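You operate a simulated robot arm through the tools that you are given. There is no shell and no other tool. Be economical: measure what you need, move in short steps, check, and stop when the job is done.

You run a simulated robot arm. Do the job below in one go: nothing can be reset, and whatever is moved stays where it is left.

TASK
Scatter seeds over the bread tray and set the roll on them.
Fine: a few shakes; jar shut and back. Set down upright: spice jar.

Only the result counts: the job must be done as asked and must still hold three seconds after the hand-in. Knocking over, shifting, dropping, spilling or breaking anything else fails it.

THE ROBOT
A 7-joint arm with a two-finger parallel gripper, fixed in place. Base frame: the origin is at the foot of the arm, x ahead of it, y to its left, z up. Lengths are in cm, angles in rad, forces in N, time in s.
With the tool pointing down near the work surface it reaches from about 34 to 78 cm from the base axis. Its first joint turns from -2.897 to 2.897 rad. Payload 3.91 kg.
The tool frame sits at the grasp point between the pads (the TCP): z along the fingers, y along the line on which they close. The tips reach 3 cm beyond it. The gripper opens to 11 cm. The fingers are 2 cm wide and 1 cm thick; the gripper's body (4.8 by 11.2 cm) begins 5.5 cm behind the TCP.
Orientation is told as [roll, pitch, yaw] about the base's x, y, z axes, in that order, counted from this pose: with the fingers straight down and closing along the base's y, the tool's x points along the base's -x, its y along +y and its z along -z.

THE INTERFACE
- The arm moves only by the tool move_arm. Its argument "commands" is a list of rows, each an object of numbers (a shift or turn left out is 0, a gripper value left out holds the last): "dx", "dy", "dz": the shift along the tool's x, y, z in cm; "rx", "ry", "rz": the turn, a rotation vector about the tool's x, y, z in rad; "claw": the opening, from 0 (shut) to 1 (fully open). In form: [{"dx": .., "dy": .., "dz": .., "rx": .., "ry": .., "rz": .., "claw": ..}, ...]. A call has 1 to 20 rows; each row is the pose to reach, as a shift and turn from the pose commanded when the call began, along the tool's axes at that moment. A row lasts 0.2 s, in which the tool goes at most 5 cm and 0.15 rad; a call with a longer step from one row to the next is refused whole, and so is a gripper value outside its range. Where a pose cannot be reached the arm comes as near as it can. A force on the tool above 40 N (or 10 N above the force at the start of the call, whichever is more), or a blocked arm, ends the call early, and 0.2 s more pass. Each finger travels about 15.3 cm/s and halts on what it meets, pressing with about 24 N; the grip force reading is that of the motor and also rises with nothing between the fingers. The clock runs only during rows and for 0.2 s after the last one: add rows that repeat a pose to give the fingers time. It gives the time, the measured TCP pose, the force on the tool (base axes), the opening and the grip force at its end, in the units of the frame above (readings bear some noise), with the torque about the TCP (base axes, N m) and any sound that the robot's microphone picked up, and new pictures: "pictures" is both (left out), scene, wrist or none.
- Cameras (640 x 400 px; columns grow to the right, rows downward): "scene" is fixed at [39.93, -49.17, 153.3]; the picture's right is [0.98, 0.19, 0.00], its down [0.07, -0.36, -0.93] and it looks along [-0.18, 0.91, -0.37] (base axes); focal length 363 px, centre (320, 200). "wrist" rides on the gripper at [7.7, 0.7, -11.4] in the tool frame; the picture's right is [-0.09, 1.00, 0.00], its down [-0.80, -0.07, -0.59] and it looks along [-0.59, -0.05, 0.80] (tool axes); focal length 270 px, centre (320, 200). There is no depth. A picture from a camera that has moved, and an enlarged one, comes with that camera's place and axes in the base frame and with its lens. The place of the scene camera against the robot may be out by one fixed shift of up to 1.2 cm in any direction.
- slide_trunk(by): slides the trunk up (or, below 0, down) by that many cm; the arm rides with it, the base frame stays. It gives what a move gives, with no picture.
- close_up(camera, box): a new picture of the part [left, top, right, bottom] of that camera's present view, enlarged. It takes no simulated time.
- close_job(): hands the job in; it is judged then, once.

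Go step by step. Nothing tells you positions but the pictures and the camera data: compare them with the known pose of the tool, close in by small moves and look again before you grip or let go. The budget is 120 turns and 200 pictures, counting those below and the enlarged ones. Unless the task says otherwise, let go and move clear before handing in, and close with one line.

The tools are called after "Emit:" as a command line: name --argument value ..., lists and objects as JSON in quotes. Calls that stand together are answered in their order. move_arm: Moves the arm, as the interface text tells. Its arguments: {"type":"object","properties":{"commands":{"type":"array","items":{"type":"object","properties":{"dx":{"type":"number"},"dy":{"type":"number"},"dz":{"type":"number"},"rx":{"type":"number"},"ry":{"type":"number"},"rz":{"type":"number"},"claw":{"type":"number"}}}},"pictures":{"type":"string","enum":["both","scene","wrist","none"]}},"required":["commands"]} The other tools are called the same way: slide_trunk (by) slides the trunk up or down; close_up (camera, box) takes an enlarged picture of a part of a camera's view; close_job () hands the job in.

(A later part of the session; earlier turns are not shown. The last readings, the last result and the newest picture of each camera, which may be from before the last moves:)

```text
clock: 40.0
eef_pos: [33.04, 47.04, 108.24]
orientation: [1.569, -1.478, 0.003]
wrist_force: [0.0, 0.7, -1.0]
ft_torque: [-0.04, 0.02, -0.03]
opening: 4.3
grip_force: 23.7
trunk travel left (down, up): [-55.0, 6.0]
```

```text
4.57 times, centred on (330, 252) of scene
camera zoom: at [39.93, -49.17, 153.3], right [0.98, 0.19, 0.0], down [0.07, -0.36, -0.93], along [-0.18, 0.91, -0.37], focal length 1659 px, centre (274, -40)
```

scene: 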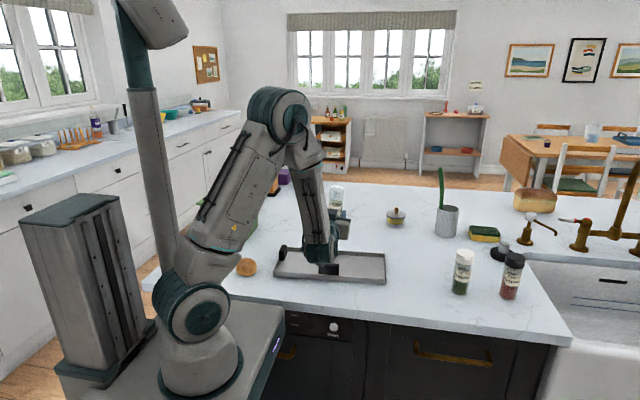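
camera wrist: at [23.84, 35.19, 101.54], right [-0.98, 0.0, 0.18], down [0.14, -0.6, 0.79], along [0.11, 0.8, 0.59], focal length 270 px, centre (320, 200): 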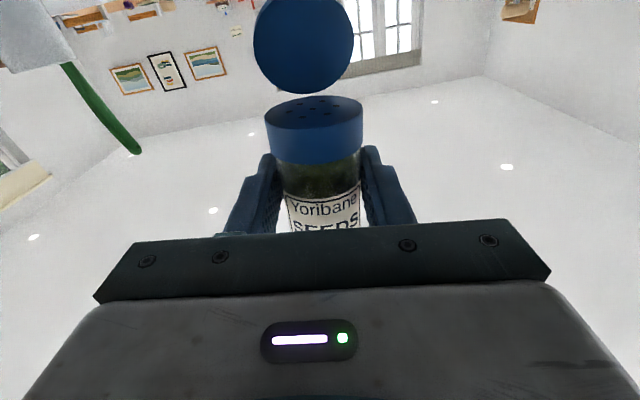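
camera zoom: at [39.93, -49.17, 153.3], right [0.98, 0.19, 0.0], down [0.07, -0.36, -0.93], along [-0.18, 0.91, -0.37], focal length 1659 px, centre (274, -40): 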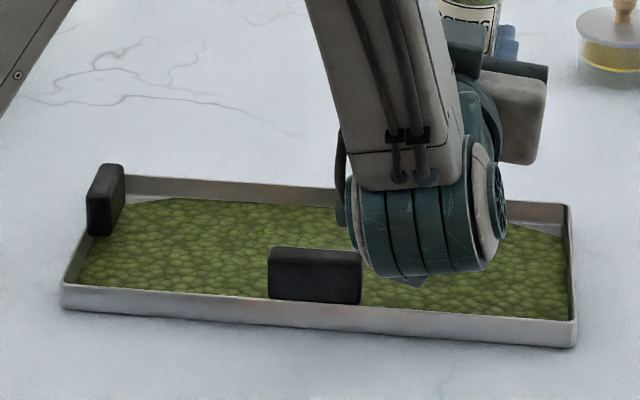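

Seeds now cover the tray. I'll stop shaking and turn the jar upright again above the tray, rising gently.

Emit:
move_arm --commands '[{"rz": 0.15, "dx": -0.3, "dy": 0.3}, {"rz": 0.3, "dx": -0.6, "dy": 0.6}, {"rz": 0.45, "dx": -0.9, "dy": 0.9}, {"rz": 0.6, "dx": -1.2, "dy": 1.2}, {"rz": 0.75, "dx": -1.5, "dy": 1.5}, {"rz": 0.9, "dx": -1.8, "dy": 1.8}, {"rz": 1.05, "dx": -2.1, "dy": 2.1}, {"rz": 1.2, "dx": -2.4, "dy": 2.4}, {"rz": 1.35, "dx": -2.7, "dy": 2.7}, {"rz": 1.5, "dx": -3, "dy": 3}, {"rz": 1.65, "dx": -3.3, "dy": 3.3}, {"rz": 1.8, "dx": -3.6, "dy": 3.6}, {"rz": 1.95, "dx": -3.9, "dy": 3.9}, {"rz": 2.1, "dx": -4.2, "dy": 4.2}, {"rz": 2.25, "dx": -4.5, "dy": 4.5}, {"rz": 2.4, "dx": -4.8, "dy": 4.8}, {"rz": 2.55, "dx": -5.1, "dy": 5.1}, {"rz": 2.7, "dx": -5.4, "dy": 5.4}, {"rz": 2.85, "dx": -5.7, "dy": 5.7}, {"rz": 3.0, "dx": -6, "dy": 6}]' --pictures "none"

Emit:
move_arm --commands '[{"rz": 0.05}, {"rz": 0.05}]'

```text
clock: 44.2
eef_pos: [27.62, 46.89, 114.83]
orientation: [1.569, 1.523, 0.003]
wrist_force: [0.2, -0.6, -1.3]
ft_torque: [-0.03, 0.0, -0.01]
opening: 4.28
grip_force: 24.7
trunk travel left (down, up): [-55.0, 6.0]
```

```text
clock: 44.8
eef_pos: [27.52, 47.0, 114.8]
orientation: [-1.366, 1.572, -2.934]
wrist_force: [0.7, -0.1, -1.6]
ft_torque: [-0.03, 0.0, -0.01]
opening: 4.29
grip_force: 23.4
trunk travel left (down, up): [-55.0, 6.0]
camera wrist: at [28.33, 35.56, 122.53], right [1.0, 0.0, -0.09], down [-0.07, -0.59, -0.8], along [-0.05, 0.8, -0.59], focal length 270 px, centre (320, 200)
```

scene: 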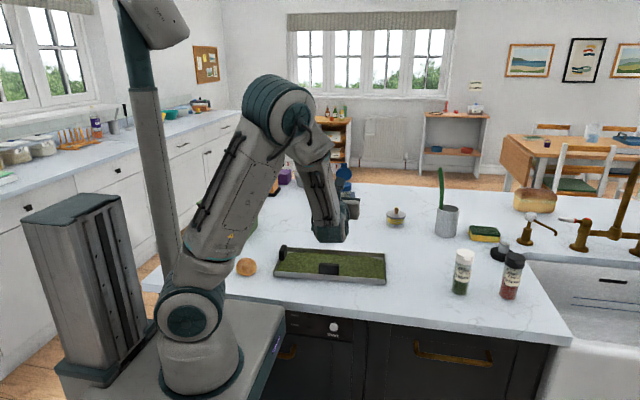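
wrist: 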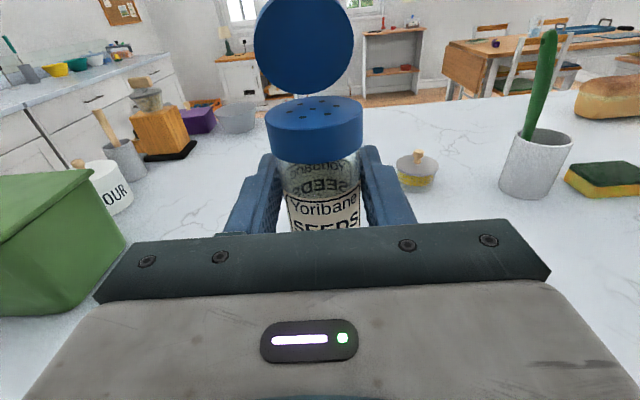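

The jar is upright and hasn't slipped. I'll carry it back to its original spot and lower it.

Emit:
move_arm --commands '[{"dy": 3, "dz": -1.5}, {"dy": 6, "dz": -3}, {"dy": 9, "dz": -4.5}, {"dy": 12, "dz": -6}, {"dy": 15, "dz": -7.5}, {"dy": 18, "dz": -8.5}, {"dy": 19.6, "dz": -8.95}, {"dy": 19.6, "dz": -8.95, "dx": -2}, {"dy": 19.6, "dz": -8.95, "dx": -5}, {"dy": 19.6, "dz": -8.95, "dx": -8}, {"dy": 19.6, "dz": -8.95, "dx": -11}, {"dy": 19.6, "dz": -8.95, "dx": -13}, {"dy": 19.6, "dz": -8.95, "dx": -13.8}, {"dy": 19.6, "dz": -8.95, "dx": -14.2}, {"dy": 19.6, "dz": -8.95, "dx": -14.2}]'

```text
clock: 48.0
eef_pos: [47.34, 38.07, 100.54]
orientation: [0.709, 1.572, -0.86]
wrist_force: [-0.3, 0.0, -0.8]
ft_torque: [-0.03, 0.02, -0.03]
opening: 4.26
grip_force: 24.5
trunk travel left (down, up): [-55.0, 6.0]
camera wrist: at [47.98, 26.68, 108.33], right [1.0, 0.0, -0.09], down [-0.07, -0.59, -0.8], along [-0.05, 0.8, -0.59], focal length 270 px, centre (320, 200)
```

scene: 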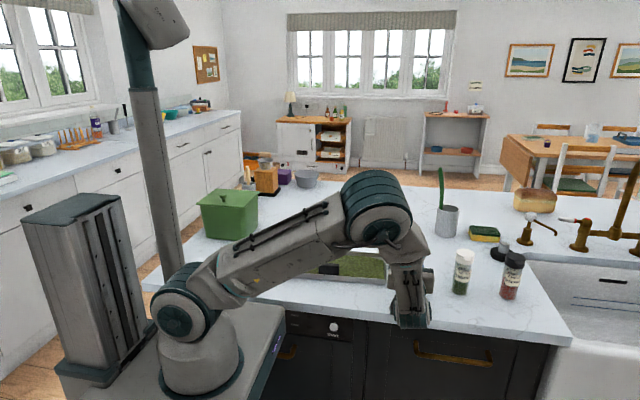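
wrist: 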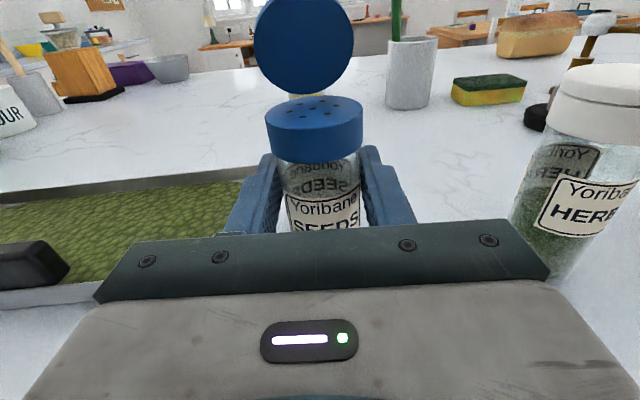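

Just above the counter now, so I'll lower in fine steps.

Emit:
move_arm --commands '[{"dy": -0.15, "dx": -0.1}, {"dy": -0.15, "dx": -0.2}, {"dy": -0.15, "dx": -0.3}, {"dy": -0.15, "dx": -0.4}, {"dy": -0.15, "dx": -0.45}, {"dy": -0.15, "dx": -0.45}]' --pictures "none"

```text
clock: 49.4
eef_pos: [47.29, 38.13, 100.06]
orientation: [-1.19, 1.569, -2.759]
wrist_force: [0.7, -0.9, -1.0]
ft_torque: [-0.05, 0.02, 0.01]
opening: 4.27
grip_force: 23.8
trunk travel left (down, up): [-55.0, 6.0]
```

Emit:
move_arm --commands '[{"dx": -0.05}, {"dx": -0.1}, {"dx": -0.15}, {"dx": -0.15}]' --pictures "none"

```text
clock: 50.4
eef_pos: [47.07, 37.98, 100.07]
orientation: [2.434, 1.569, 0.863]
wrist_force: [1.3, 0.6, 6.7]
ft_torque: [0.04, -0.09, 0.03]
opening: 4.29
grip_force: 24.3
trunk travel left (down, up): [-55.0, 6.0]
```

It's in contact with the counter. I'll release, back away and view.

Emit:
move_arm --commands '[{"dx": 0.1, "claw": 0.45}, {"dx": 0.1, "claw": 0.55}, {"dx": 0.1, "claw": 0.7}, {"dx": 0.1, "claw": 0.7}, {"dx": 0.1, "dz": -3}, {"dx": 0.1, "dz": -7}, {"dx": 3, "dz": -11}, {"dx": 7, "dz": -14}, {"dx": 11, "dz": -16}, {"dx": 15, "dz": -16}, {"dx": 15, "dz": -16}]'

Emit:
close_up --camera "wrist" --box '[230, 90, 430, 230]'

```text
clock: 52.8
eef_pos: [47.01, 21.99, 114.94]
orientation: [-1.841, 1.573, 2.874]
wrist_force: [-0.9, -0.7, 0.1]
ft_torque: [0.02, 0.01, 0.02]
opening: 7.71
grip_force: 0.1
trunk travel left (down, up): [-55.0, 6.0]
camera wrist: at [47.72, 10.6, 122.74], right [1.0, 0.0, -0.09], down [-0.07, -0.59, -0.8], along [-0.05, 0.8, -0.59], focal length 270 px, centre (320, 200)
```

scene: 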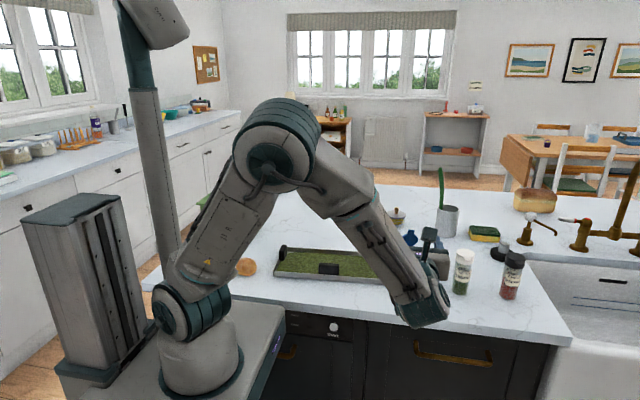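
wrist: 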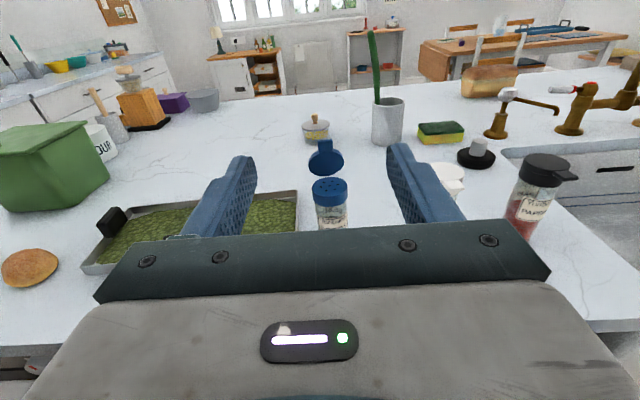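

```text
2.86 times, centred on (330, 160) of wrist
camera zoom: at [47.72, 10.6, 122.74], right [1.0, 0.0, -0.09], down [-0.07, -0.59, -0.8], along [-0.05, 0.8, -0.59], focal length 772 px, centre (291, 314)
```

zoom: 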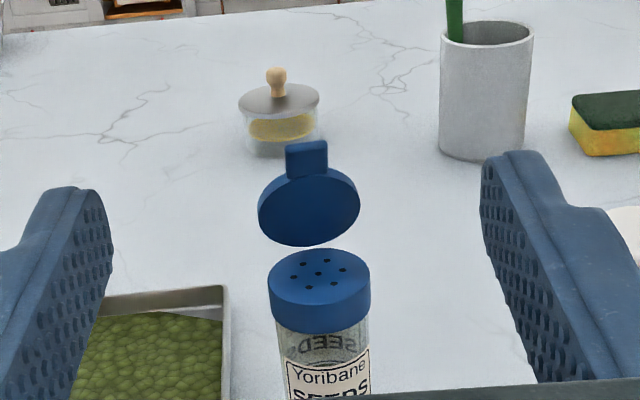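

The jar stands at its place, and the lid is roughly vertical with its top near z 109.3 at y≈40.7. I'll close the fingers, point the tool down again and come round behind the lid.

Emit:
move_arm --commands '[{"ry": -0.143, "claw": 0, "dx": 0.2}, {"ry": -0.286, "claw": 0, "dx": 0.4}, {"ry": -0.428, "dx": 0.6}, {"ry": -0.571, "dx": 0.8}, {"ry": -0.714, "dx": 1}, {"ry": -0.857, "dx": 1.2}, {"ry": -1.0, "dx": 1.4}, {"ry": -1.142, "dx": 1.6}, {"ry": -1.285, "dx": 1.8}, {"ry": -1.428, "dx": 2}, {"ry": -1.571, "dx": 2}, {"ry": -1.571, "dx": 2}]' --pictures "none"

```text
clock: 55.4
eef_pos: [47.05, 21.99, 116.91]
orientation: [0.0, -0.002, -1.57]
wrist_force: [0.6, 0.0, -0.6]
ft_torque: [0.03, -0.02, 0.0]
opening: 0.0
grip_force: 24.1
trunk travel left (down, up): [-55.0, 6.0]
```

Emit:
move_arm --commands '[{"dx": 3, "dz": -1}, {"dx": 7, "dz": -1}, {"dx": 11, "dz": -1}, {"dx": 15, "dz": -1}, {"dx": 19, "dz": -1}, {"dx": 22.5, "dz": -1}, {"dx": 23.5, "dz": -1}, {"dx": 23.5, "dz": -1}]'

Emit:
close_up --camera "wrist" --box '[240, 90, 400, 230]'

Emit:
close_up --camera "scene" --box '[370, 190, 490, 300]'

```text
clock: 57.2
eef_pos: [47.21, 45.43, 117.95]
orientation: [-0.002, 0.001, -1.569]
wrist_force: [0.4, 0.5, -0.4]
ft_torque: [-0.01, -0.03, -0.01]
opening: 0.0
grip_force: 24.3
trunk travel left (down, up): [-55.0, 6.0]
camera wrist: at [47.8, 53.23, 129.38], right [1.0, -0.09, 0.0], down [-0.07, -0.8, 0.59], along [-0.05, -0.59, -0.8], focal length 270 px, centre (320, 200)
```

scene: 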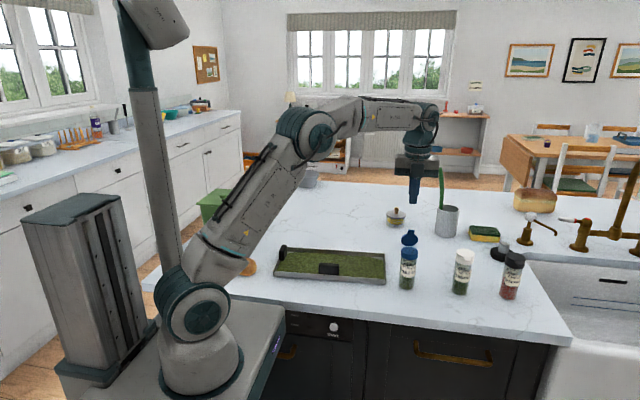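
wrist: 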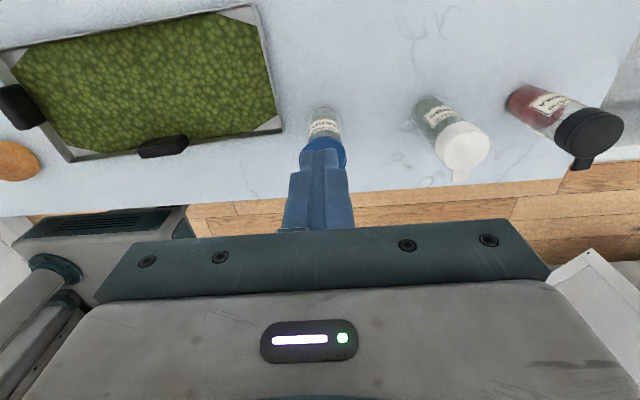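

```text
2.86 times, centred on (320, 160) of wrist
camera zoom: at [47.8, 53.23, 129.38], right [1.0, -0.09, 0.0], down [-0.07, -0.8, 0.59], along [-0.05, -0.59, -0.8], focal length 772 px, centre (320, 314)
```

zoom: 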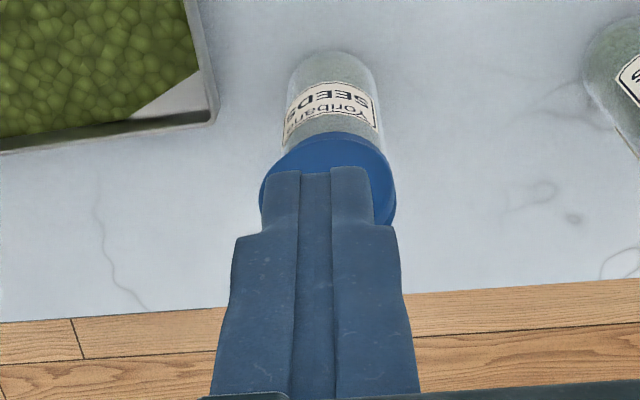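

```text
3.64 times, centred on (430, 245) of scene
camera zoom: at [39.93, -49.17, 153.3], right [0.98, 0.19, 0.0], down [0.07, -0.36, -0.93], along [-0.18, 0.91, -0.37], focal length 1319 px, centre (-80, 36)
```

zoom: 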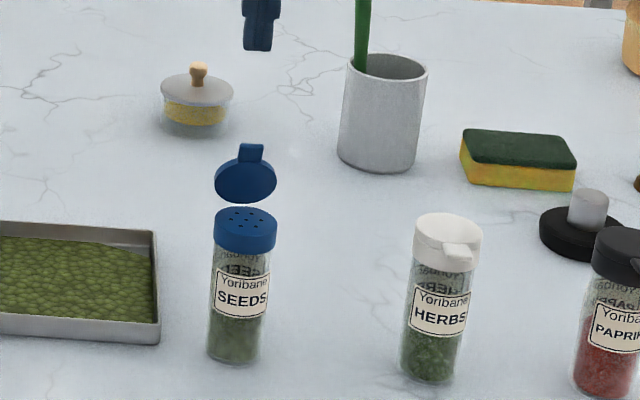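

The view confirms it. I'll descend behind the lid and push it gently toward −y.

Emit:
move_arm --commands '[{"dz": 3}, {"dz": 6}, {"dz": 8}, {"dz": 8, "dx": -1}, {"dz": 8, "dx": -2}, {"dz": 8, "dx": -3}, {"dz": 8, "dx": -3.7}, {"dz": 8, "dx": -4.4}, {"dz": 8, "dx": -4.4}]' --pictures "wrist"

Emit:
close_up --camera "scene" --box '[370, 190, 490, 300]'

```text
clock: 59.2
eef_pos: [47.04, 41.23, 109.92]
orientation: [-0.001, -0.001, -1.569]
wrist_force: [0.6, 0.5, 1.0]
ft_torque: [-0.03, -0.01, 0.02]
opening: 0.0
grip_force: 24.1
trunk travel left (down, up): [-55.0, 6.0]
camera wrist: at [47.72, 48.94, 121.44], right [1.0, -0.09, 0.0], down [-0.07, -0.8, 0.59], along [-0.05, -0.59, -0.8], focal length 270 px, centre (320, 200)
```

wrist: 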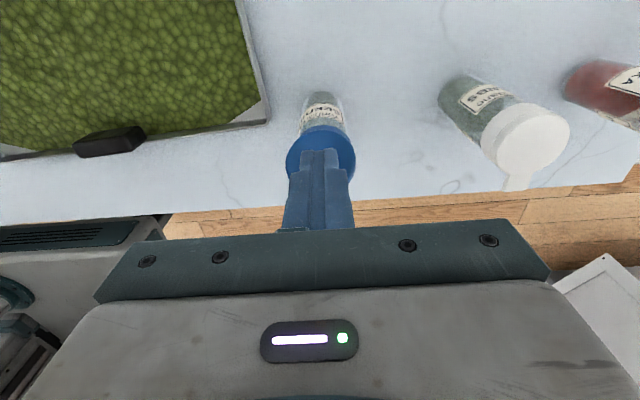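

```text
3.64 times, centred on (430, 245) of scene
camera zoom: at [39.93, -49.17, 153.3], right [0.98, 0.19, 0.0], down [0.07, -0.36, -0.93], along [-0.18, 0.91, -0.37], focal length 1319 px, centre (-80, 36)
```

zoom: 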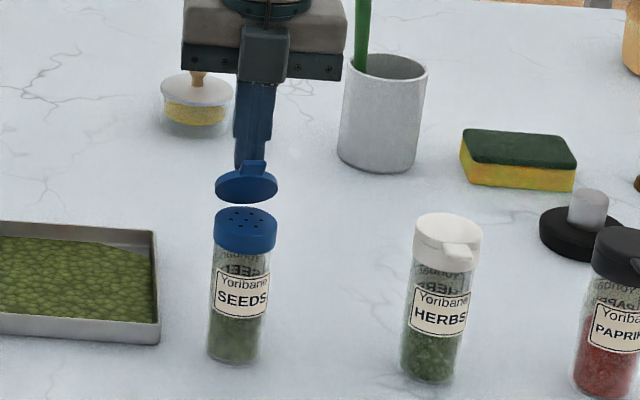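

The lid is folding forward and the jar is steady, so I'll continue.

Emit:
move_arm --commands '[{"dx": -0.7}, {"dx": -1.4}, {"dx": -2.1}, {"dx": -2.8}, {"dx": -2.8}]' --pictures "none"

Emit:
close_up --camera "scene" --box '[370, 190, 490, 300]'

```text
clock: 60.4
eef_pos: [47.06, 38.25, 110.0]
orientation: [0.001, -0.001, -1.569]
wrist_force: [0.1, 0.4, -0.1]
ft_torque: [0.03, 0.01, -0.01]
opening: 0.01
grip_force: 24.1
trunk travel left (down, up): [-55.0, 6.0]
```

```text
3.64 times, centred on (430, 245) of scene
camera zoom: at [39.93, -49.17, 153.3], right [0.98, 0.19, 0.0], down [0.07, -0.36, -0.93], along [-0.18, 0.91, -0.37], focal length 1319 px, centre (-80, 36)
```

zoom: 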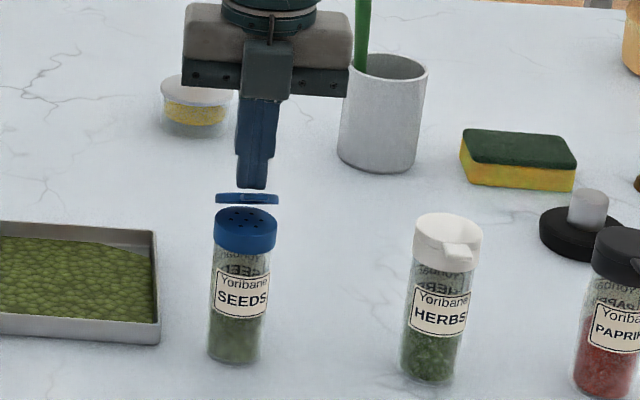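

The lid is about 25° from shut. I'll move slightly forward and press straight down slowly.

Emit:
move_arm --commands '[{"dx": -0.6}, {"dx": -1.0, "dz": 0.4}, {"dx": -1.0, "dz": 0.8}, {"dx": -1.0, "dz": 1.2}, {"dx": -1.0, "dz": 1.5}, {"dx": -1.0, "dz": 1.7}, {"dx": -1.0, "dz": 1.9}, {"dx": -1.0, "dz": 2.1}, {"dx": -1.0, "dz": 2.2}]' --pictures "none"

Emit:
close_up --camera "scene" --box '[370, 190, 490, 300]'

```text
clock: 62.4
eef_pos: [47.13, 37.3, 107.67]
orientation: [0.0, -0.001, -1.571]
wrist_force: [-0.1, -0.4, -0.7]
ft_torque: [0.0, -0.01, 0.01]
opening: 0.0
grip_force: 24.1
trunk travel left (down, up): [-55.0, 6.0]
```

```text
3.64 times, centred on (430, 245) of scene
camera zoom: at [39.93, -49.17, 153.3], right [0.98, 0.19, 0.0], down [0.07, -0.36, -0.93], along [-0.18, 0.91, -0.37], focal length 1319 px, centre (-80, 36)
```

zoom: 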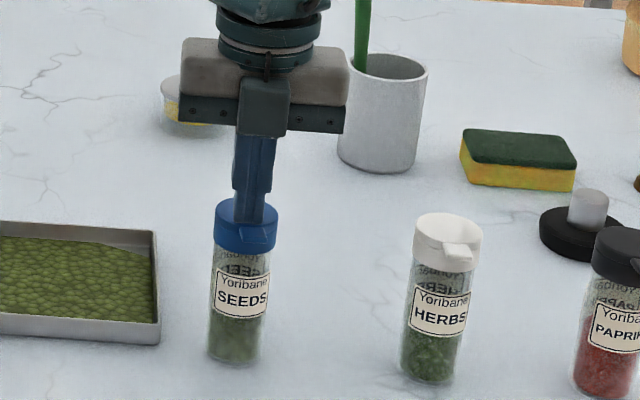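

Emit:
close_up --camera "scene" --box '[395, 240, 427, 265]'

Emit:
close_up --camera "wrist" --box '[240, 90, 400, 230]'

```text
16.00 times, centred on (411, 252) of scene
camera zoom: at [39.93, -49.17, 153.3], right [0.98, 0.19, 0.0], down [0.07, -0.36, -0.93], along [-0.18, 0.91, -0.37], focal length 5805 px, centre (-1136, -640)
```

zoom: 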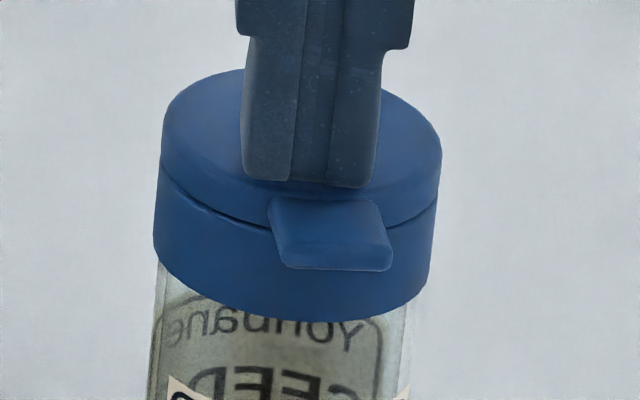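

```text
2.86 times, centred on (320, 160) of wrist
camera zoom: at [47.76, 45.04, 119.2], right [1.0, -0.09, 0.0], down [-0.07, -0.8, 0.59], along [-0.05, -0.59, -0.8], focal length 772 px, centre (320, 314)
```

zoom: 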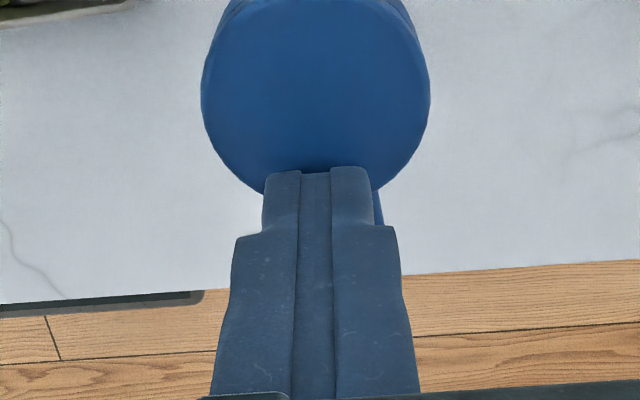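

The lid is nearly flush. I'll press a little more to latch it.

Emit:
move_arm --commands '[{"dz": 0.1}, {"dz": 0.2}, {"dz": 0.3}, {"dz": 0.3}]' --pictures "none"

Emit:
close_up --camera "scene" --box '[395, 240, 427, 265]'

```text
clock: 63.4
eef_pos: [47.12, 37.38, 107.52]
orientation: [0.0, 0.0, -1.57]
wrist_force: [0.1, -1.0, 4.9]
ft_torque: [0.0, 0.0, 0.0]
opening: 0.02
grip_force: 24.1
trunk travel left (down, up): [-55.0, 6.0]
```

```text
16.00 times, centred on (411, 252) of scene
camera zoom: at [39.93, -49.17, 153.3], right [0.98, 0.19, 0.0], down [0.07, -0.36, -0.93], along [-0.18, 0.91, -0.37], focal length 5805 px, centre (-1136, -640)
```

zoom: 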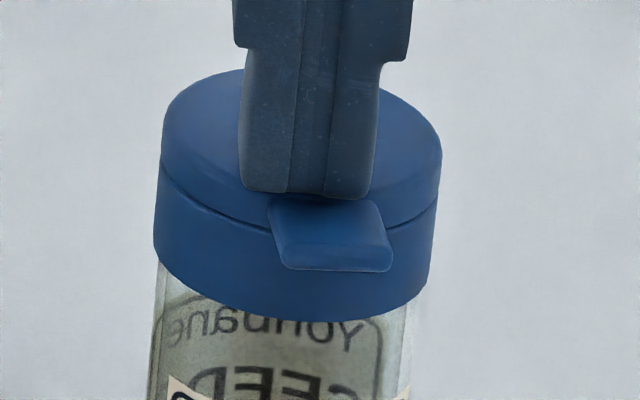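

Emit:
move_arm --commands '[{"dz": 0.15}, {"dz": 0.3}, {"dz": 0.4}, {"dz": 0.4}, {"dz": 0}, {"dz": -5}, {"dz": -10}, {"dz": -10}]' --pictures "scene"

Emit:
close_up --camera "scene" --box '[385, 235, 433, 295]'

```text
clock: 65.2
eef_pos: [46.89, 37.19, 117.2]
orientation: [0.0, -0.002, -1.569]
wrist_force: [0.5, 0.4, 0.3]
ft_torque: [0.03, 0.0, -0.03]
opening: 0.0
grip_force: 24.1
trunk travel left (down, up): [-55.0, 6.0]
```

scene: 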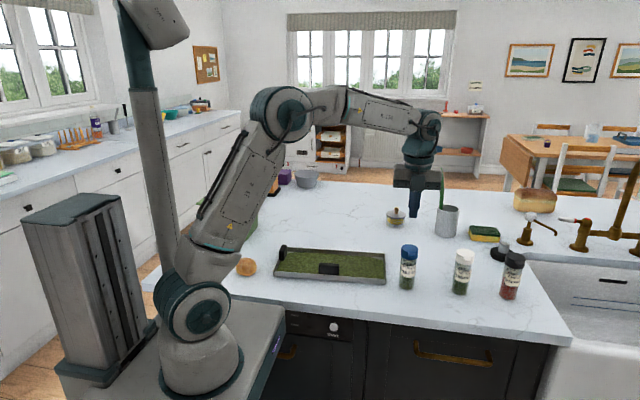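

```text
6.67 times, centred on (409, 265) of scene
camera zoom: at [39.93, -49.17, 153.3], right [0.98, 0.19, 0.0], down [0.07, -0.36, -0.93], along [-0.18, 0.91, -0.37], focal length 2419 px, centre (-273, -233)
```

zoom: 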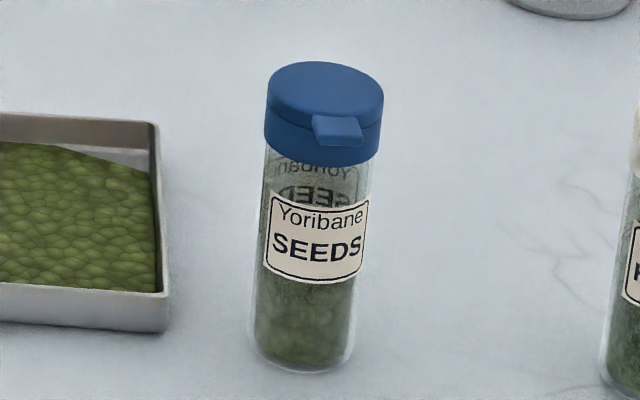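

The jar is shut and back in place. Next is the roll near (0, 38), so I'll move over it with the fingers open.

Emit:
move_arm --commands '[{"dy": -3, "claw": 1}, {"dy": -7}, {"dy": -11}, {"dy": -15}, {"dy": -19}, {"dy": -23}, {"dy": -27}, {"dy": -31}, {"dy": -35}, {"dy": -39}, {"dy": -43, "dx": 0.5}, {"dy": -46, "dx": 1}, {"dy": -46, "dx": 1}]'

Emit:
close_up --camera "scene" --box '[220, 170, 300, 290]'

```text
clock: 68.2
eef_pos: [1.16, 41.47, 122.91]
orientation: [-0.108, 0.132, -1.536]
wrist_force: [0.3, 0.6, 0.1]
ft_torque: [0.0, -0.02, 0.05]
opening: 11.02
grip_force: 0.1
out of reach, approached as far as the arm can: row 10
trunk travel left (down, up): [-55.0, 6.0]
stopped in row 13: the arm was blocked; the commanded pose is now the measured one
camera wrist: at [2.87, 47.64, 135.17], right [0.99, -0.04, -0.12], down [0.02, -0.87, 0.49], along [-0.12, -0.49, -0.86], focal length 270 px, centre (320, 200)
```

scene: 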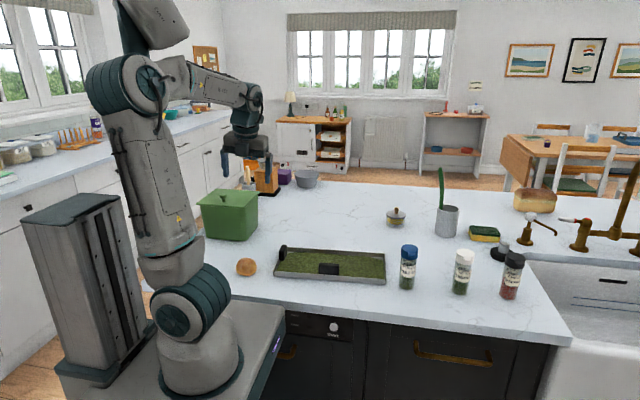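
wrist: 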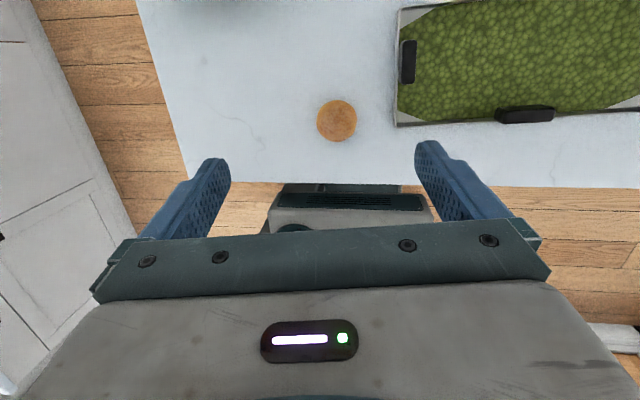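

```text
3.33 times, centred on (260, 230) of scene
camera zoom: at [39.93, -49.17, 153.3], right [0.98, 0.19, 0.0], down [0.07, -0.36, -0.93], along [-0.18, 0.91, -0.37], focal length 1209 px, centre (520, 100)
```

zoom: 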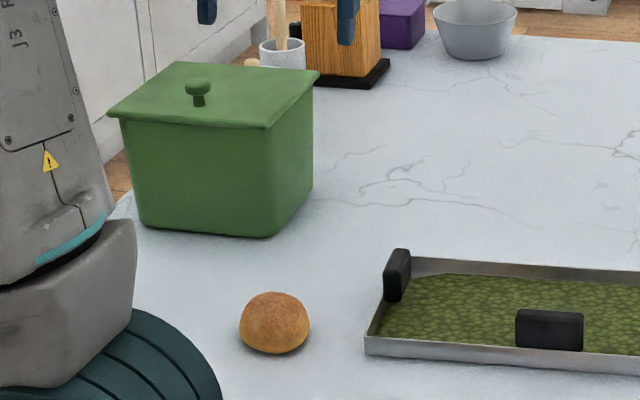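

The joint limit is caused by this yaw. The roll is at about (0.2, 38.2). I'll turn the hand back to yaw 0 here, which is in the free range.

Emit:
move_arm --commands '[{"rz": -0.15}, {"rz": -0.3}, {"rz": -0.45}, {"rz": -0.6}, {"rz": -0.75}, {"rz": -0.9}, {"rz": -1.05}, {"rz": -1.2}, {"rz": -1.35}, {"rz": -1.5}, {"rz": -1.536}, {"rz": -1.536}]' --pictures "none"

```text
clock: 70.8
eef_pos: [1.34, 41.42, 122.95]
orientation: [0.128, 0.118, 0.013]
wrist_force: [-0.3, 1.3, 0.0]
ft_torque: [0.01, -0.02, 0.0]
opening: 11.0
grip_force: 0.1
trunk travel left (down, up): [-55.0, 6.0]
```

Emit:
move_arm --commands '[{"rx": 0.064, "ry": -0.059, "rz": 0.007}, {"rx": 0.128, "ry": -0.118, "rz": 0.013}, {"rx": 0.128, "ry": -0.118, "rz": 0.013}]' --pictures "none"

```text
clock: 71.7
eef_pos: [3.5, 40.98, 124.93]
orientation: [0.035, 0.119, -0.016]
wrist_force: [0.2, 0.2, -0.3]
ft_torque: [0.0, 0.04, -0.01]
opening: 11.0
grip_force: 0.0
trunk travel left (down, up): [-55.0, 6.0]
stopped in row 3: the arm was blocked; the commanded pose is now the measured one
```

Still at the near reach limit this high up. I'll move outward and down first, then straighten.

Emit:
move_arm --commands '[{"dx": -1, "dy": 2}, {"dx": -2, "dy": 4, "dz": 2}, {"dx": -2, "dy": 6, "dz": 5, "rx": 0.035, "ry": -0.06}, {"dx": -2, "dy": 6, "dz": 8, "rx": 0.035, "ry": -0.119}, {"dx": -2, "dy": 6, "dz": 10, "rx": 0.035, "ry": -0.119}, {"dx": -2, "dy": 6, "dz": 10, "rx": 0.035, "ry": -0.119}]'

```text
clock: 72.4
eef_pos: [7.07, 44.18, 126.92]
orientation: [0.136, 0.264, 0.01]
wrist_force: [0.4, 1.1, 0.4]
ft_torque: [0.0, 0.0, -0.01]
opening: 11.0
grip_force: 0.0
trunk travel left (down, up): [-55.0, 6.0]
stopped in row 3: the arm was blocked; the commanded pose is now the measured one
camera wrist: at [2.74, 43.44, 139.95], right [0.11, 0.99, 0.11], down [0.93, -0.14, 0.35], along [0.36, 0.06, -0.93], focal length 270 px, centre (320, 200)
```

scene: 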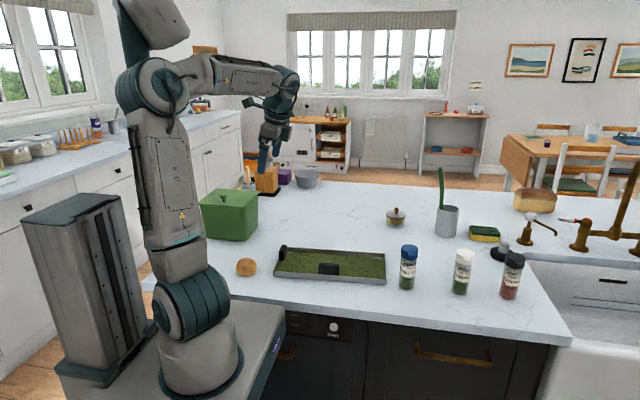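
wrist: 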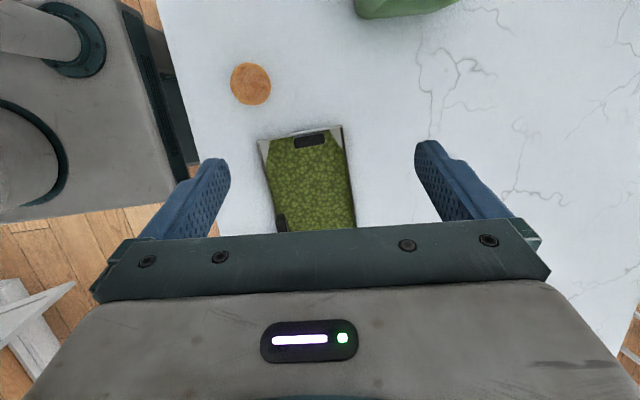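

The arm is still near a joint limit, so I'll back off toward the roomy starting region and level the hand.

Emit:
move_arm --commands '[{"dx": -3, "dy": -2}, {"dx": -6, "dy": -4}, {"dx": -9, "dy": -6}, {"dx": -12, "dy": -7, "rx": 0.05, "ry": -0.1}, {"dx": -15, "dy": -8, "rx": 0.1, "ry": -0.2}, {"dx": -18, "dy": -8, "rx": 0.136, "ry": -0.264}, {"dx": -18, "dy": -8, "rx": 0.136, "ry": -0.264}]' --pictures "none"

```text
clock: 74.0
eef_pos: [24.32, 36.37, 121.38]
orientation: [0.018, 0.02, -0.004]
wrist_force: [0.2, 0.1, 0.4]
ft_torque: [-0.02, -0.01, 0.0]
opening: 11.01
grip_force: 0.1
trunk travel left (down, up): [-55.0, 6.0]
```

It's level and free again. I'll re-approach the roll while turning the yaw to +0.8, which keeps the wrist mid-range.

Emit:
move_arm --commands '[{"dx": 2, "rz": -0.08}, {"dx": 4, "rz": -0.16}, {"dx": 6, "rz": -0.24, "dz": 0.5}, {"dx": 8, "rz": -0.32, "dz": 1}, {"dx": 10, "rz": -0.4, "dz": 1.5}, {"dx": 12, "rz": -0.48, "dy": 0.3, "dz": 2}, {"dx": 14, "rz": -0.56, "dy": 0.6, "dz": 2.5}, {"dx": 16, "rz": -0.64, "dy": 0.9, "dz": 3}, {"dx": 18, "rz": -0.72, "dy": 1.2, "dz": 3.5}, {"dx": 20, "rz": -0.8, "dy": 1.4, "dz": 4}, {"dx": 22, "rz": -0.8, "dy": 1.6, "dz": 5}, {"dx": 24, "rz": -0.8, "dy": 1.8, "dz": 6}, {"dx": 24, "rz": -0.8, "dy": 1.8, "dz": 6}]'

```text
clock: 77.0
eef_pos: [2.61, 38.56, 116.53]
orientation: [0.09, 0.067, 0.75]
wrist_force: [-0.3, 0.6, 0.5]
ft_torque: [0.02, 0.04, 0.04]
opening: 10.99
grip_force: 0.2
trunk travel left (down, up): [-55.0, 6.0]
stopped in row 13: the arm was blocked; the commanded pose is now the measured one
camera wrist: at [-2.11, 33.59, 128.45], right [-0.61, 0.79, 0.08], down [0.7, 0.48, 0.53], along [0.38, 0.38, -0.84], focal length 270 px, centre (320, 200)
```

scene: 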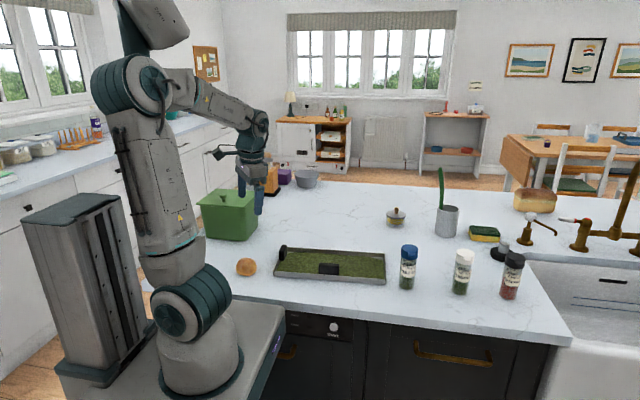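
wrist: 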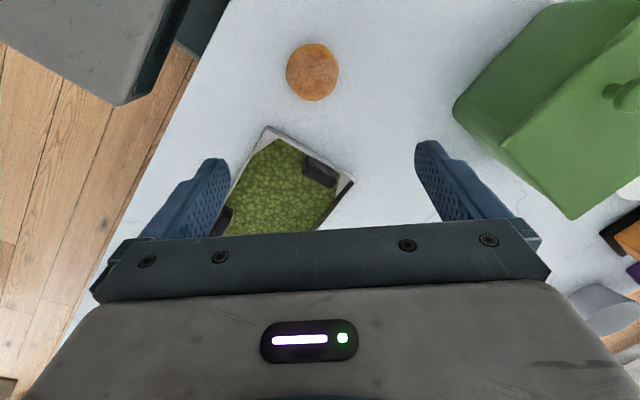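

The elbow seems to be crowding the mast when I reach this close in. Lowering the trunk brings the hand down without folding the arm, so I'll slide 12 cm (the tips stay well above the roll).

Emit:
slide_trunk --by -12

Emit:
close_up --camera "scene" --box '[0, 0, 640, 400]'

```text
clock: 78.5
eef_pos: [2.69, 38.52, 104.61]
orientation: [0.09, 0.065, 0.75]
wrist_force: [0.5, -0.4, -0.2]
ft_torque: [0.01, -0.01, 0.02]
opening: 11.0
grip_force: 0.0
trunk travel left (down, up): [-43.0, 18.0]
```

```text
1.00 times, centred on (320, 200) of scene (not enlarged: the box is as wide or as high as the picture)
camera zoom: at [39.93, -49.17, 153.3], right [0.98, 0.19, 0.0], down [0.07, -0.36, -0.93], along [-0.18, 0.91, -0.37], focal length 363 px, centre (320, 200)
```

zoom: 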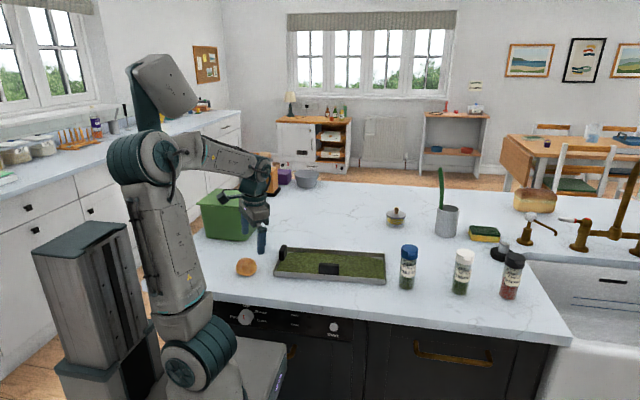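

Emit:
move_arm --commands '[{"rx": 0.045, "ry": -0.033, "dx": 0.5, "dy": 0.4}, {"rx": 0.09, "ry": -0.065, "dx": 1.2, "dy": 0.9}, {"rx": 0.09, "ry": -0.065, "dx": 2.0, "dy": 1.5}, {"rx": 0.09, "ry": -0.065, "dx": 2.0, "dy": 1.5}]' --pictures "wrist"

```text
clock: 79.7
eef_pos: [2.84, 38.08, 105.72]
orientation: [0.072, 0.065, 0.698]
wrist_force: [-0.6, 0.4, -0.6]
ft_torque: [0.02, 0.02, -0.03]
opening: 11.0
grip_force: 0.0
trunk travel left (down, up): [-43.0, 18.0]
stopped in row 4: the arm was blocked; the commanded pose is now the measured one
camera wrist: at [-2.46, 33.68, 117.64], right [-0.57, 0.82, 0.07], down [0.72, 0.45, 0.53], along [0.41, 0.35, -0.84], focal length 270 px, centre (320, 200)
```

wrist: 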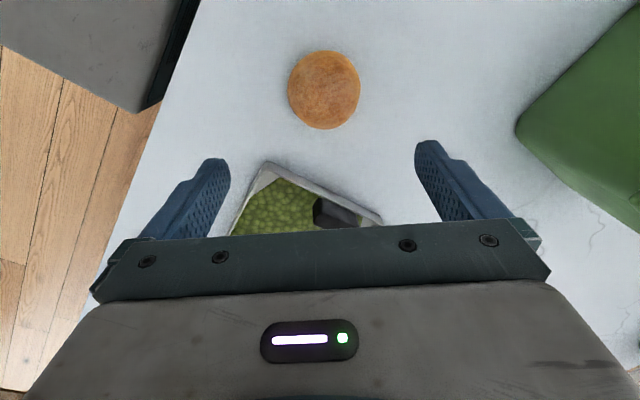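

Emit:
move_arm --commands '[{"rz": 0.12}, {"rz": 0.24}, {"rz": 0.36, "rx": 0.03, "ry": -0.03}, {"rz": 0.48, "rx": 0.05, "ry": -0.05}, {"rz": 0.6, "rx": 0.07, "ry": -0.06}, {"rz": 0.7, "rx": 0.07, "ry": -0.06}, {"rz": 0.7, "rx": 0.07, "ry": -0.06}]' --pictures "scene"

```text
clock: 80.8
eef_pos: [4.58, 38.52, 107.78]
orientation: [0.057, 0.161, 0.167]
wrist_force: [-0.5, 1.0, -0.4]
ft_torque: [0.0, 0.01, -0.03]
opening: 11.01
grip_force: 0.0
trunk travel left (down, up): [-43.0, 18.0]
stopped in row 5: the arm was blocked; the commanded pose is now the measured one
```

scene: 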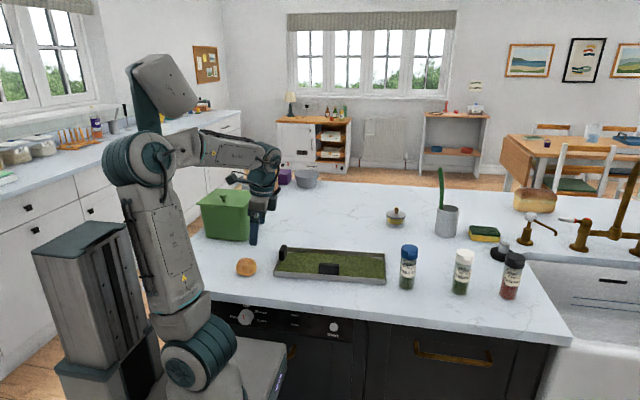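

Still blocked. I'll look at what the arm could be touching near the mast.

Emit:
close_up --camera "scene" --box '[20, 30, 320, 400]'

```text
1.08 times, centred on (170, 215) of scene (not enlarged: the box is as wide or as high as the picture)
camera zoom: at [39.93, -49.17, 153.3], right [0.98, 0.19, 0.0], down [0.07, -0.36, -0.93], along [-0.18, 0.91, -0.37], focal length 392 px, centre (482, 184)
```

zoom: 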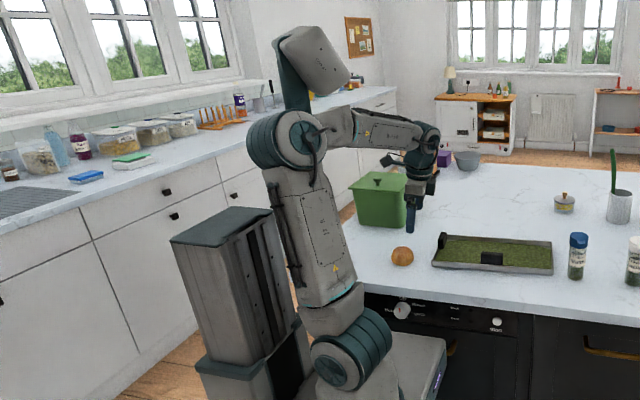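

A mast stands behind the elbow, so the arm can't swing further that way with a vertical hand. I'll tilt the hand instead so the fingers lean toward −x and the wrist stays on the +x side.

Emit:
move_arm --commands '[{"ry": 0.07, "rx": 0.01, "rz": 0.03, "dx": 0.9, "dz": 0.1, "dy": 0.1}, {"ry": 0.14, "rx": 0.02, "rz": 0.07, "dx": 1.8, "dz": 0.3, "dy": 0.2}, {"ry": 0.21, "rx": 0.04, "rz": 0.11, "dx": 2.7, "dz": 0.5, "dy": 0.3}, {"ry": 0.28, "rx": 0.057, "rz": 0.15, "dx": 3.5, "dz": 0.6, "dy": 0.4}, {"ry": 0.34, "rx": 0.057, "rz": 0.167, "dx": 4.3, "dz": 0.7, "dy": 0.4}, {"ry": 0.34, "rx": 0.057, "rz": 0.167, "dx": 4.3, "dz": 0.7, "dy": 0.4}]'

```text
clock: 82.2
eef_pos: [0.35, 38.16, 108.04]
orientation: [-0.053, 0.518, -0.008]
wrist_force: [-0.4, 0.4, 0.2]
ft_torque: [0.0, -0.01, -0.02]
opening: 10.99
grip_force: 0.1
trunk travel left (down, up): [-43.0, 18.0]
camera wrist: at [-0.58, 39.5, 121.77], right [0.06, 0.99, -0.09], down [0.99, -0.05, 0.12], along [0.12, -0.09, -0.99], focal length 270 px, centre (320, 200)
```

scene: 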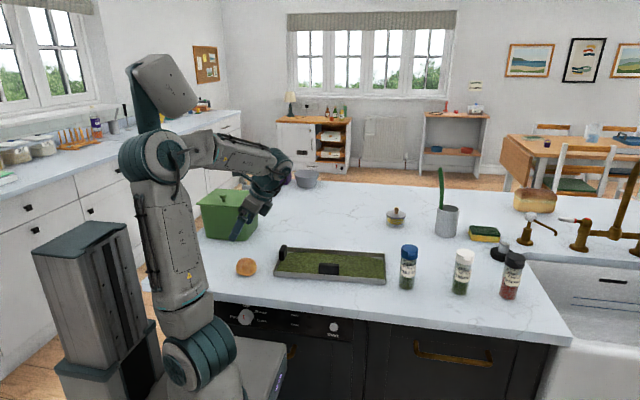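
wrist: 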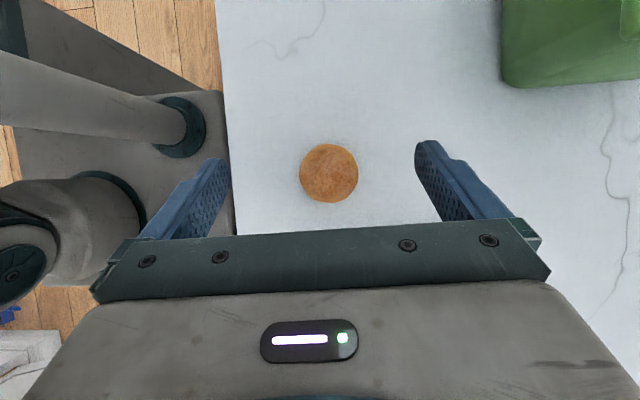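

Reached. The roll is at about (0.0, 38.2), diameter ~5.7 cm, and the counter looks to be at z≈94. I'll descend partway to z≈99 and check.

Emit:
move_arm --commands '[{"dx": -1, "dz": 2, "rx": -0.05}, {"dx": -2, "dz": 4, "rx": -0.05}, {"dx": -3, "dz": 6, "rx": -0.05}, {"dx": -3.8, "dz": 7.4, "rx": -0.05}, {"dx": -4.2, "dz": 7.97, "rx": -0.05}, {"dx": -4.2, "dz": 7.97, "rx": -0.05}]'

Emit:
close_up --camera "scene" --box '[210, 210, 310, 300]'

```text
clock: 83.5
eef_pos: [0.08, 37.61, 102.13]
orientation: [0.077, 0.624, 0.038]
wrist_force: [0.2, 0.2, -0.1]
ft_torque: [0.0, -0.01, 0.01]
opening: 11.0
grip_force: 0.1
trunk travel left (down, up): [-43.0, 18.0]
stopped in row 6: the arm was blocked; the commanded pose is now the measured one
camera wrist: at [0.58, 37.53, 115.88], right [0.08, 1.0, 0.01], down [1.0, -0.08, 0.01], along [0.01, 0.01, -1.0], focal length 270 px, centre (320, 200)
```

scene: 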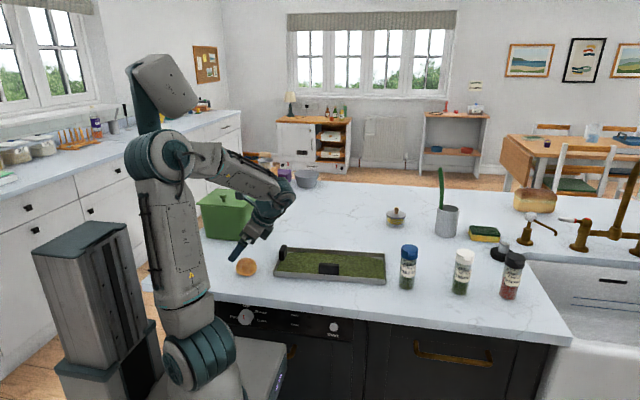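
wrist: 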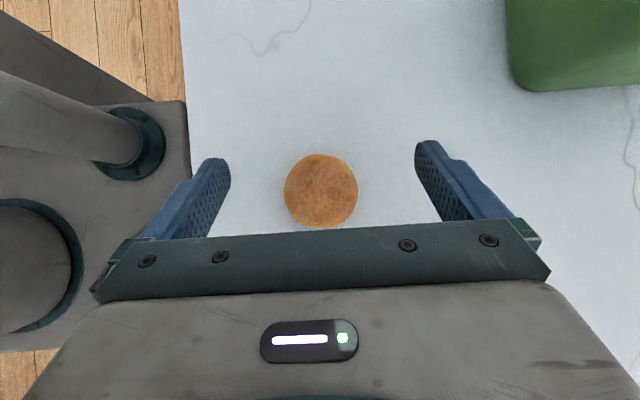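

```text
4.44 times, centred on (260, 255) of scene
camera zoom: at [39.93, -49.17, 153.3], right [0.98, 0.19, 0.0], down [0.07, -0.36, -0.93], along [-0.18, 0.91, -0.37], focal length 1613 px, centre (587, -44)
```

zoom: 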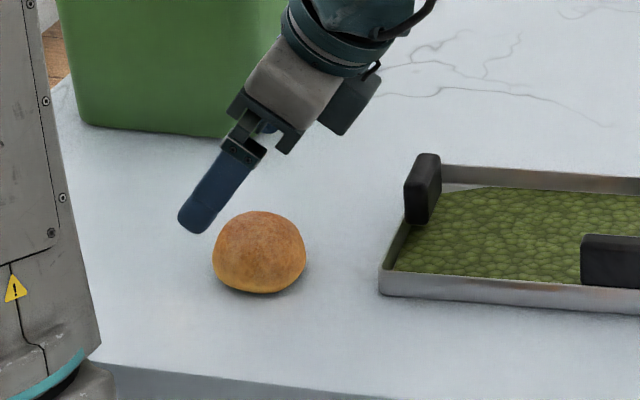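

The arm balks, but the hand is right over the roll. I'll use the trunk for the remaining descent.

Emit:
slide_trunk --by -3.5

Emit:
close_up --camera "scene" --box '[210, 210, 310, 300]'

Emit:
close_up --camera "wrist" --box '[0, 0, 640, 400]'

```text
clock: 84.3
eef_pos: [0.14, 37.69, 98.58]
orientation: [0.077, 0.624, 0.038]
wrist_force: [0.1, -0.2, -0.3]
ft_torque: [0.01, 0.03, -0.01]
opening: 11.0
grip_force: 0.0
trunk travel left (down, up): [-39.5, 21.5]
```

```text
4.44 times, centred on (260, 255) of scene
camera zoom: at [39.93, -49.17, 153.3], right [0.98, 0.19, 0.0], down [0.07, -0.36, -0.93], along [-0.18, 0.91, -0.37], focal length 1613 px, centre (587, -44)
```

zoom: 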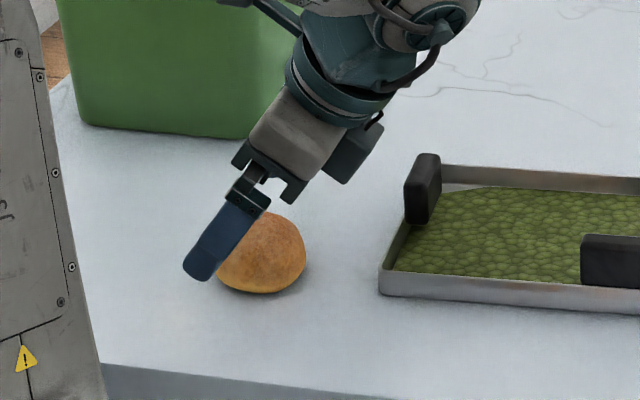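

```text
1.00 times, centred on (320, 200) of wrist (not enlarged: the box is as wide or as high as the picture)
camera zoom: at [0.58, 37.54, 112.38], right [0.08, 1.0, 0.01], down [1.0, -0.08, 0.01], along [0.01, 0.01, -1.0], focal length 270 px, centre (320, 200)
```

zoom: 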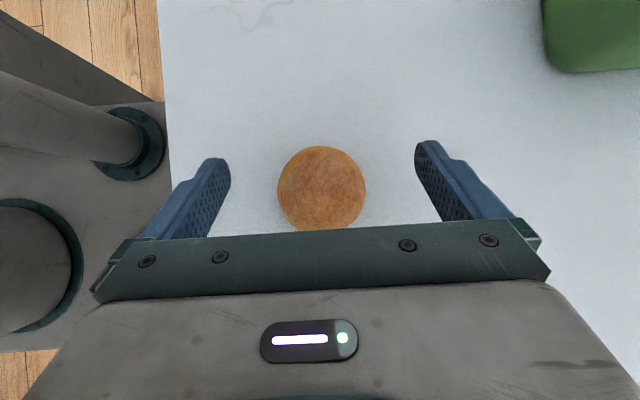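

Emit:
slide_trunk --by -1.0

Emit:
close_up --camera "scene" --box '[225, 240, 275, 285]'

```text
clock: 84.9
eef_pos: [0.15, 37.66, 97.56]
orientation: [0.074, 0.624, 0.035]
wrist_force: [-0.5, 0.3, 0.6]
ft_torque: [-0.02, -0.03, 0.02]
opening: 11.02
grip_force: 0.1
trunk travel left (down, up): [-38.5, 22.5]
```

```text
8.89 times, centred on (250, 262) of scene
camera zoom: at [39.93, -49.17, 153.3], right [0.98, 0.19, 0.0], down [0.07, -0.36, -0.93], along [-0.18, 0.91, -0.37], focal length 3225 px, centre (942, -356)
```

zoom: 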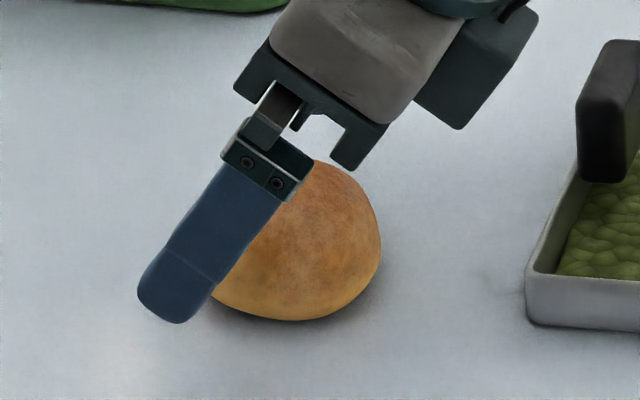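

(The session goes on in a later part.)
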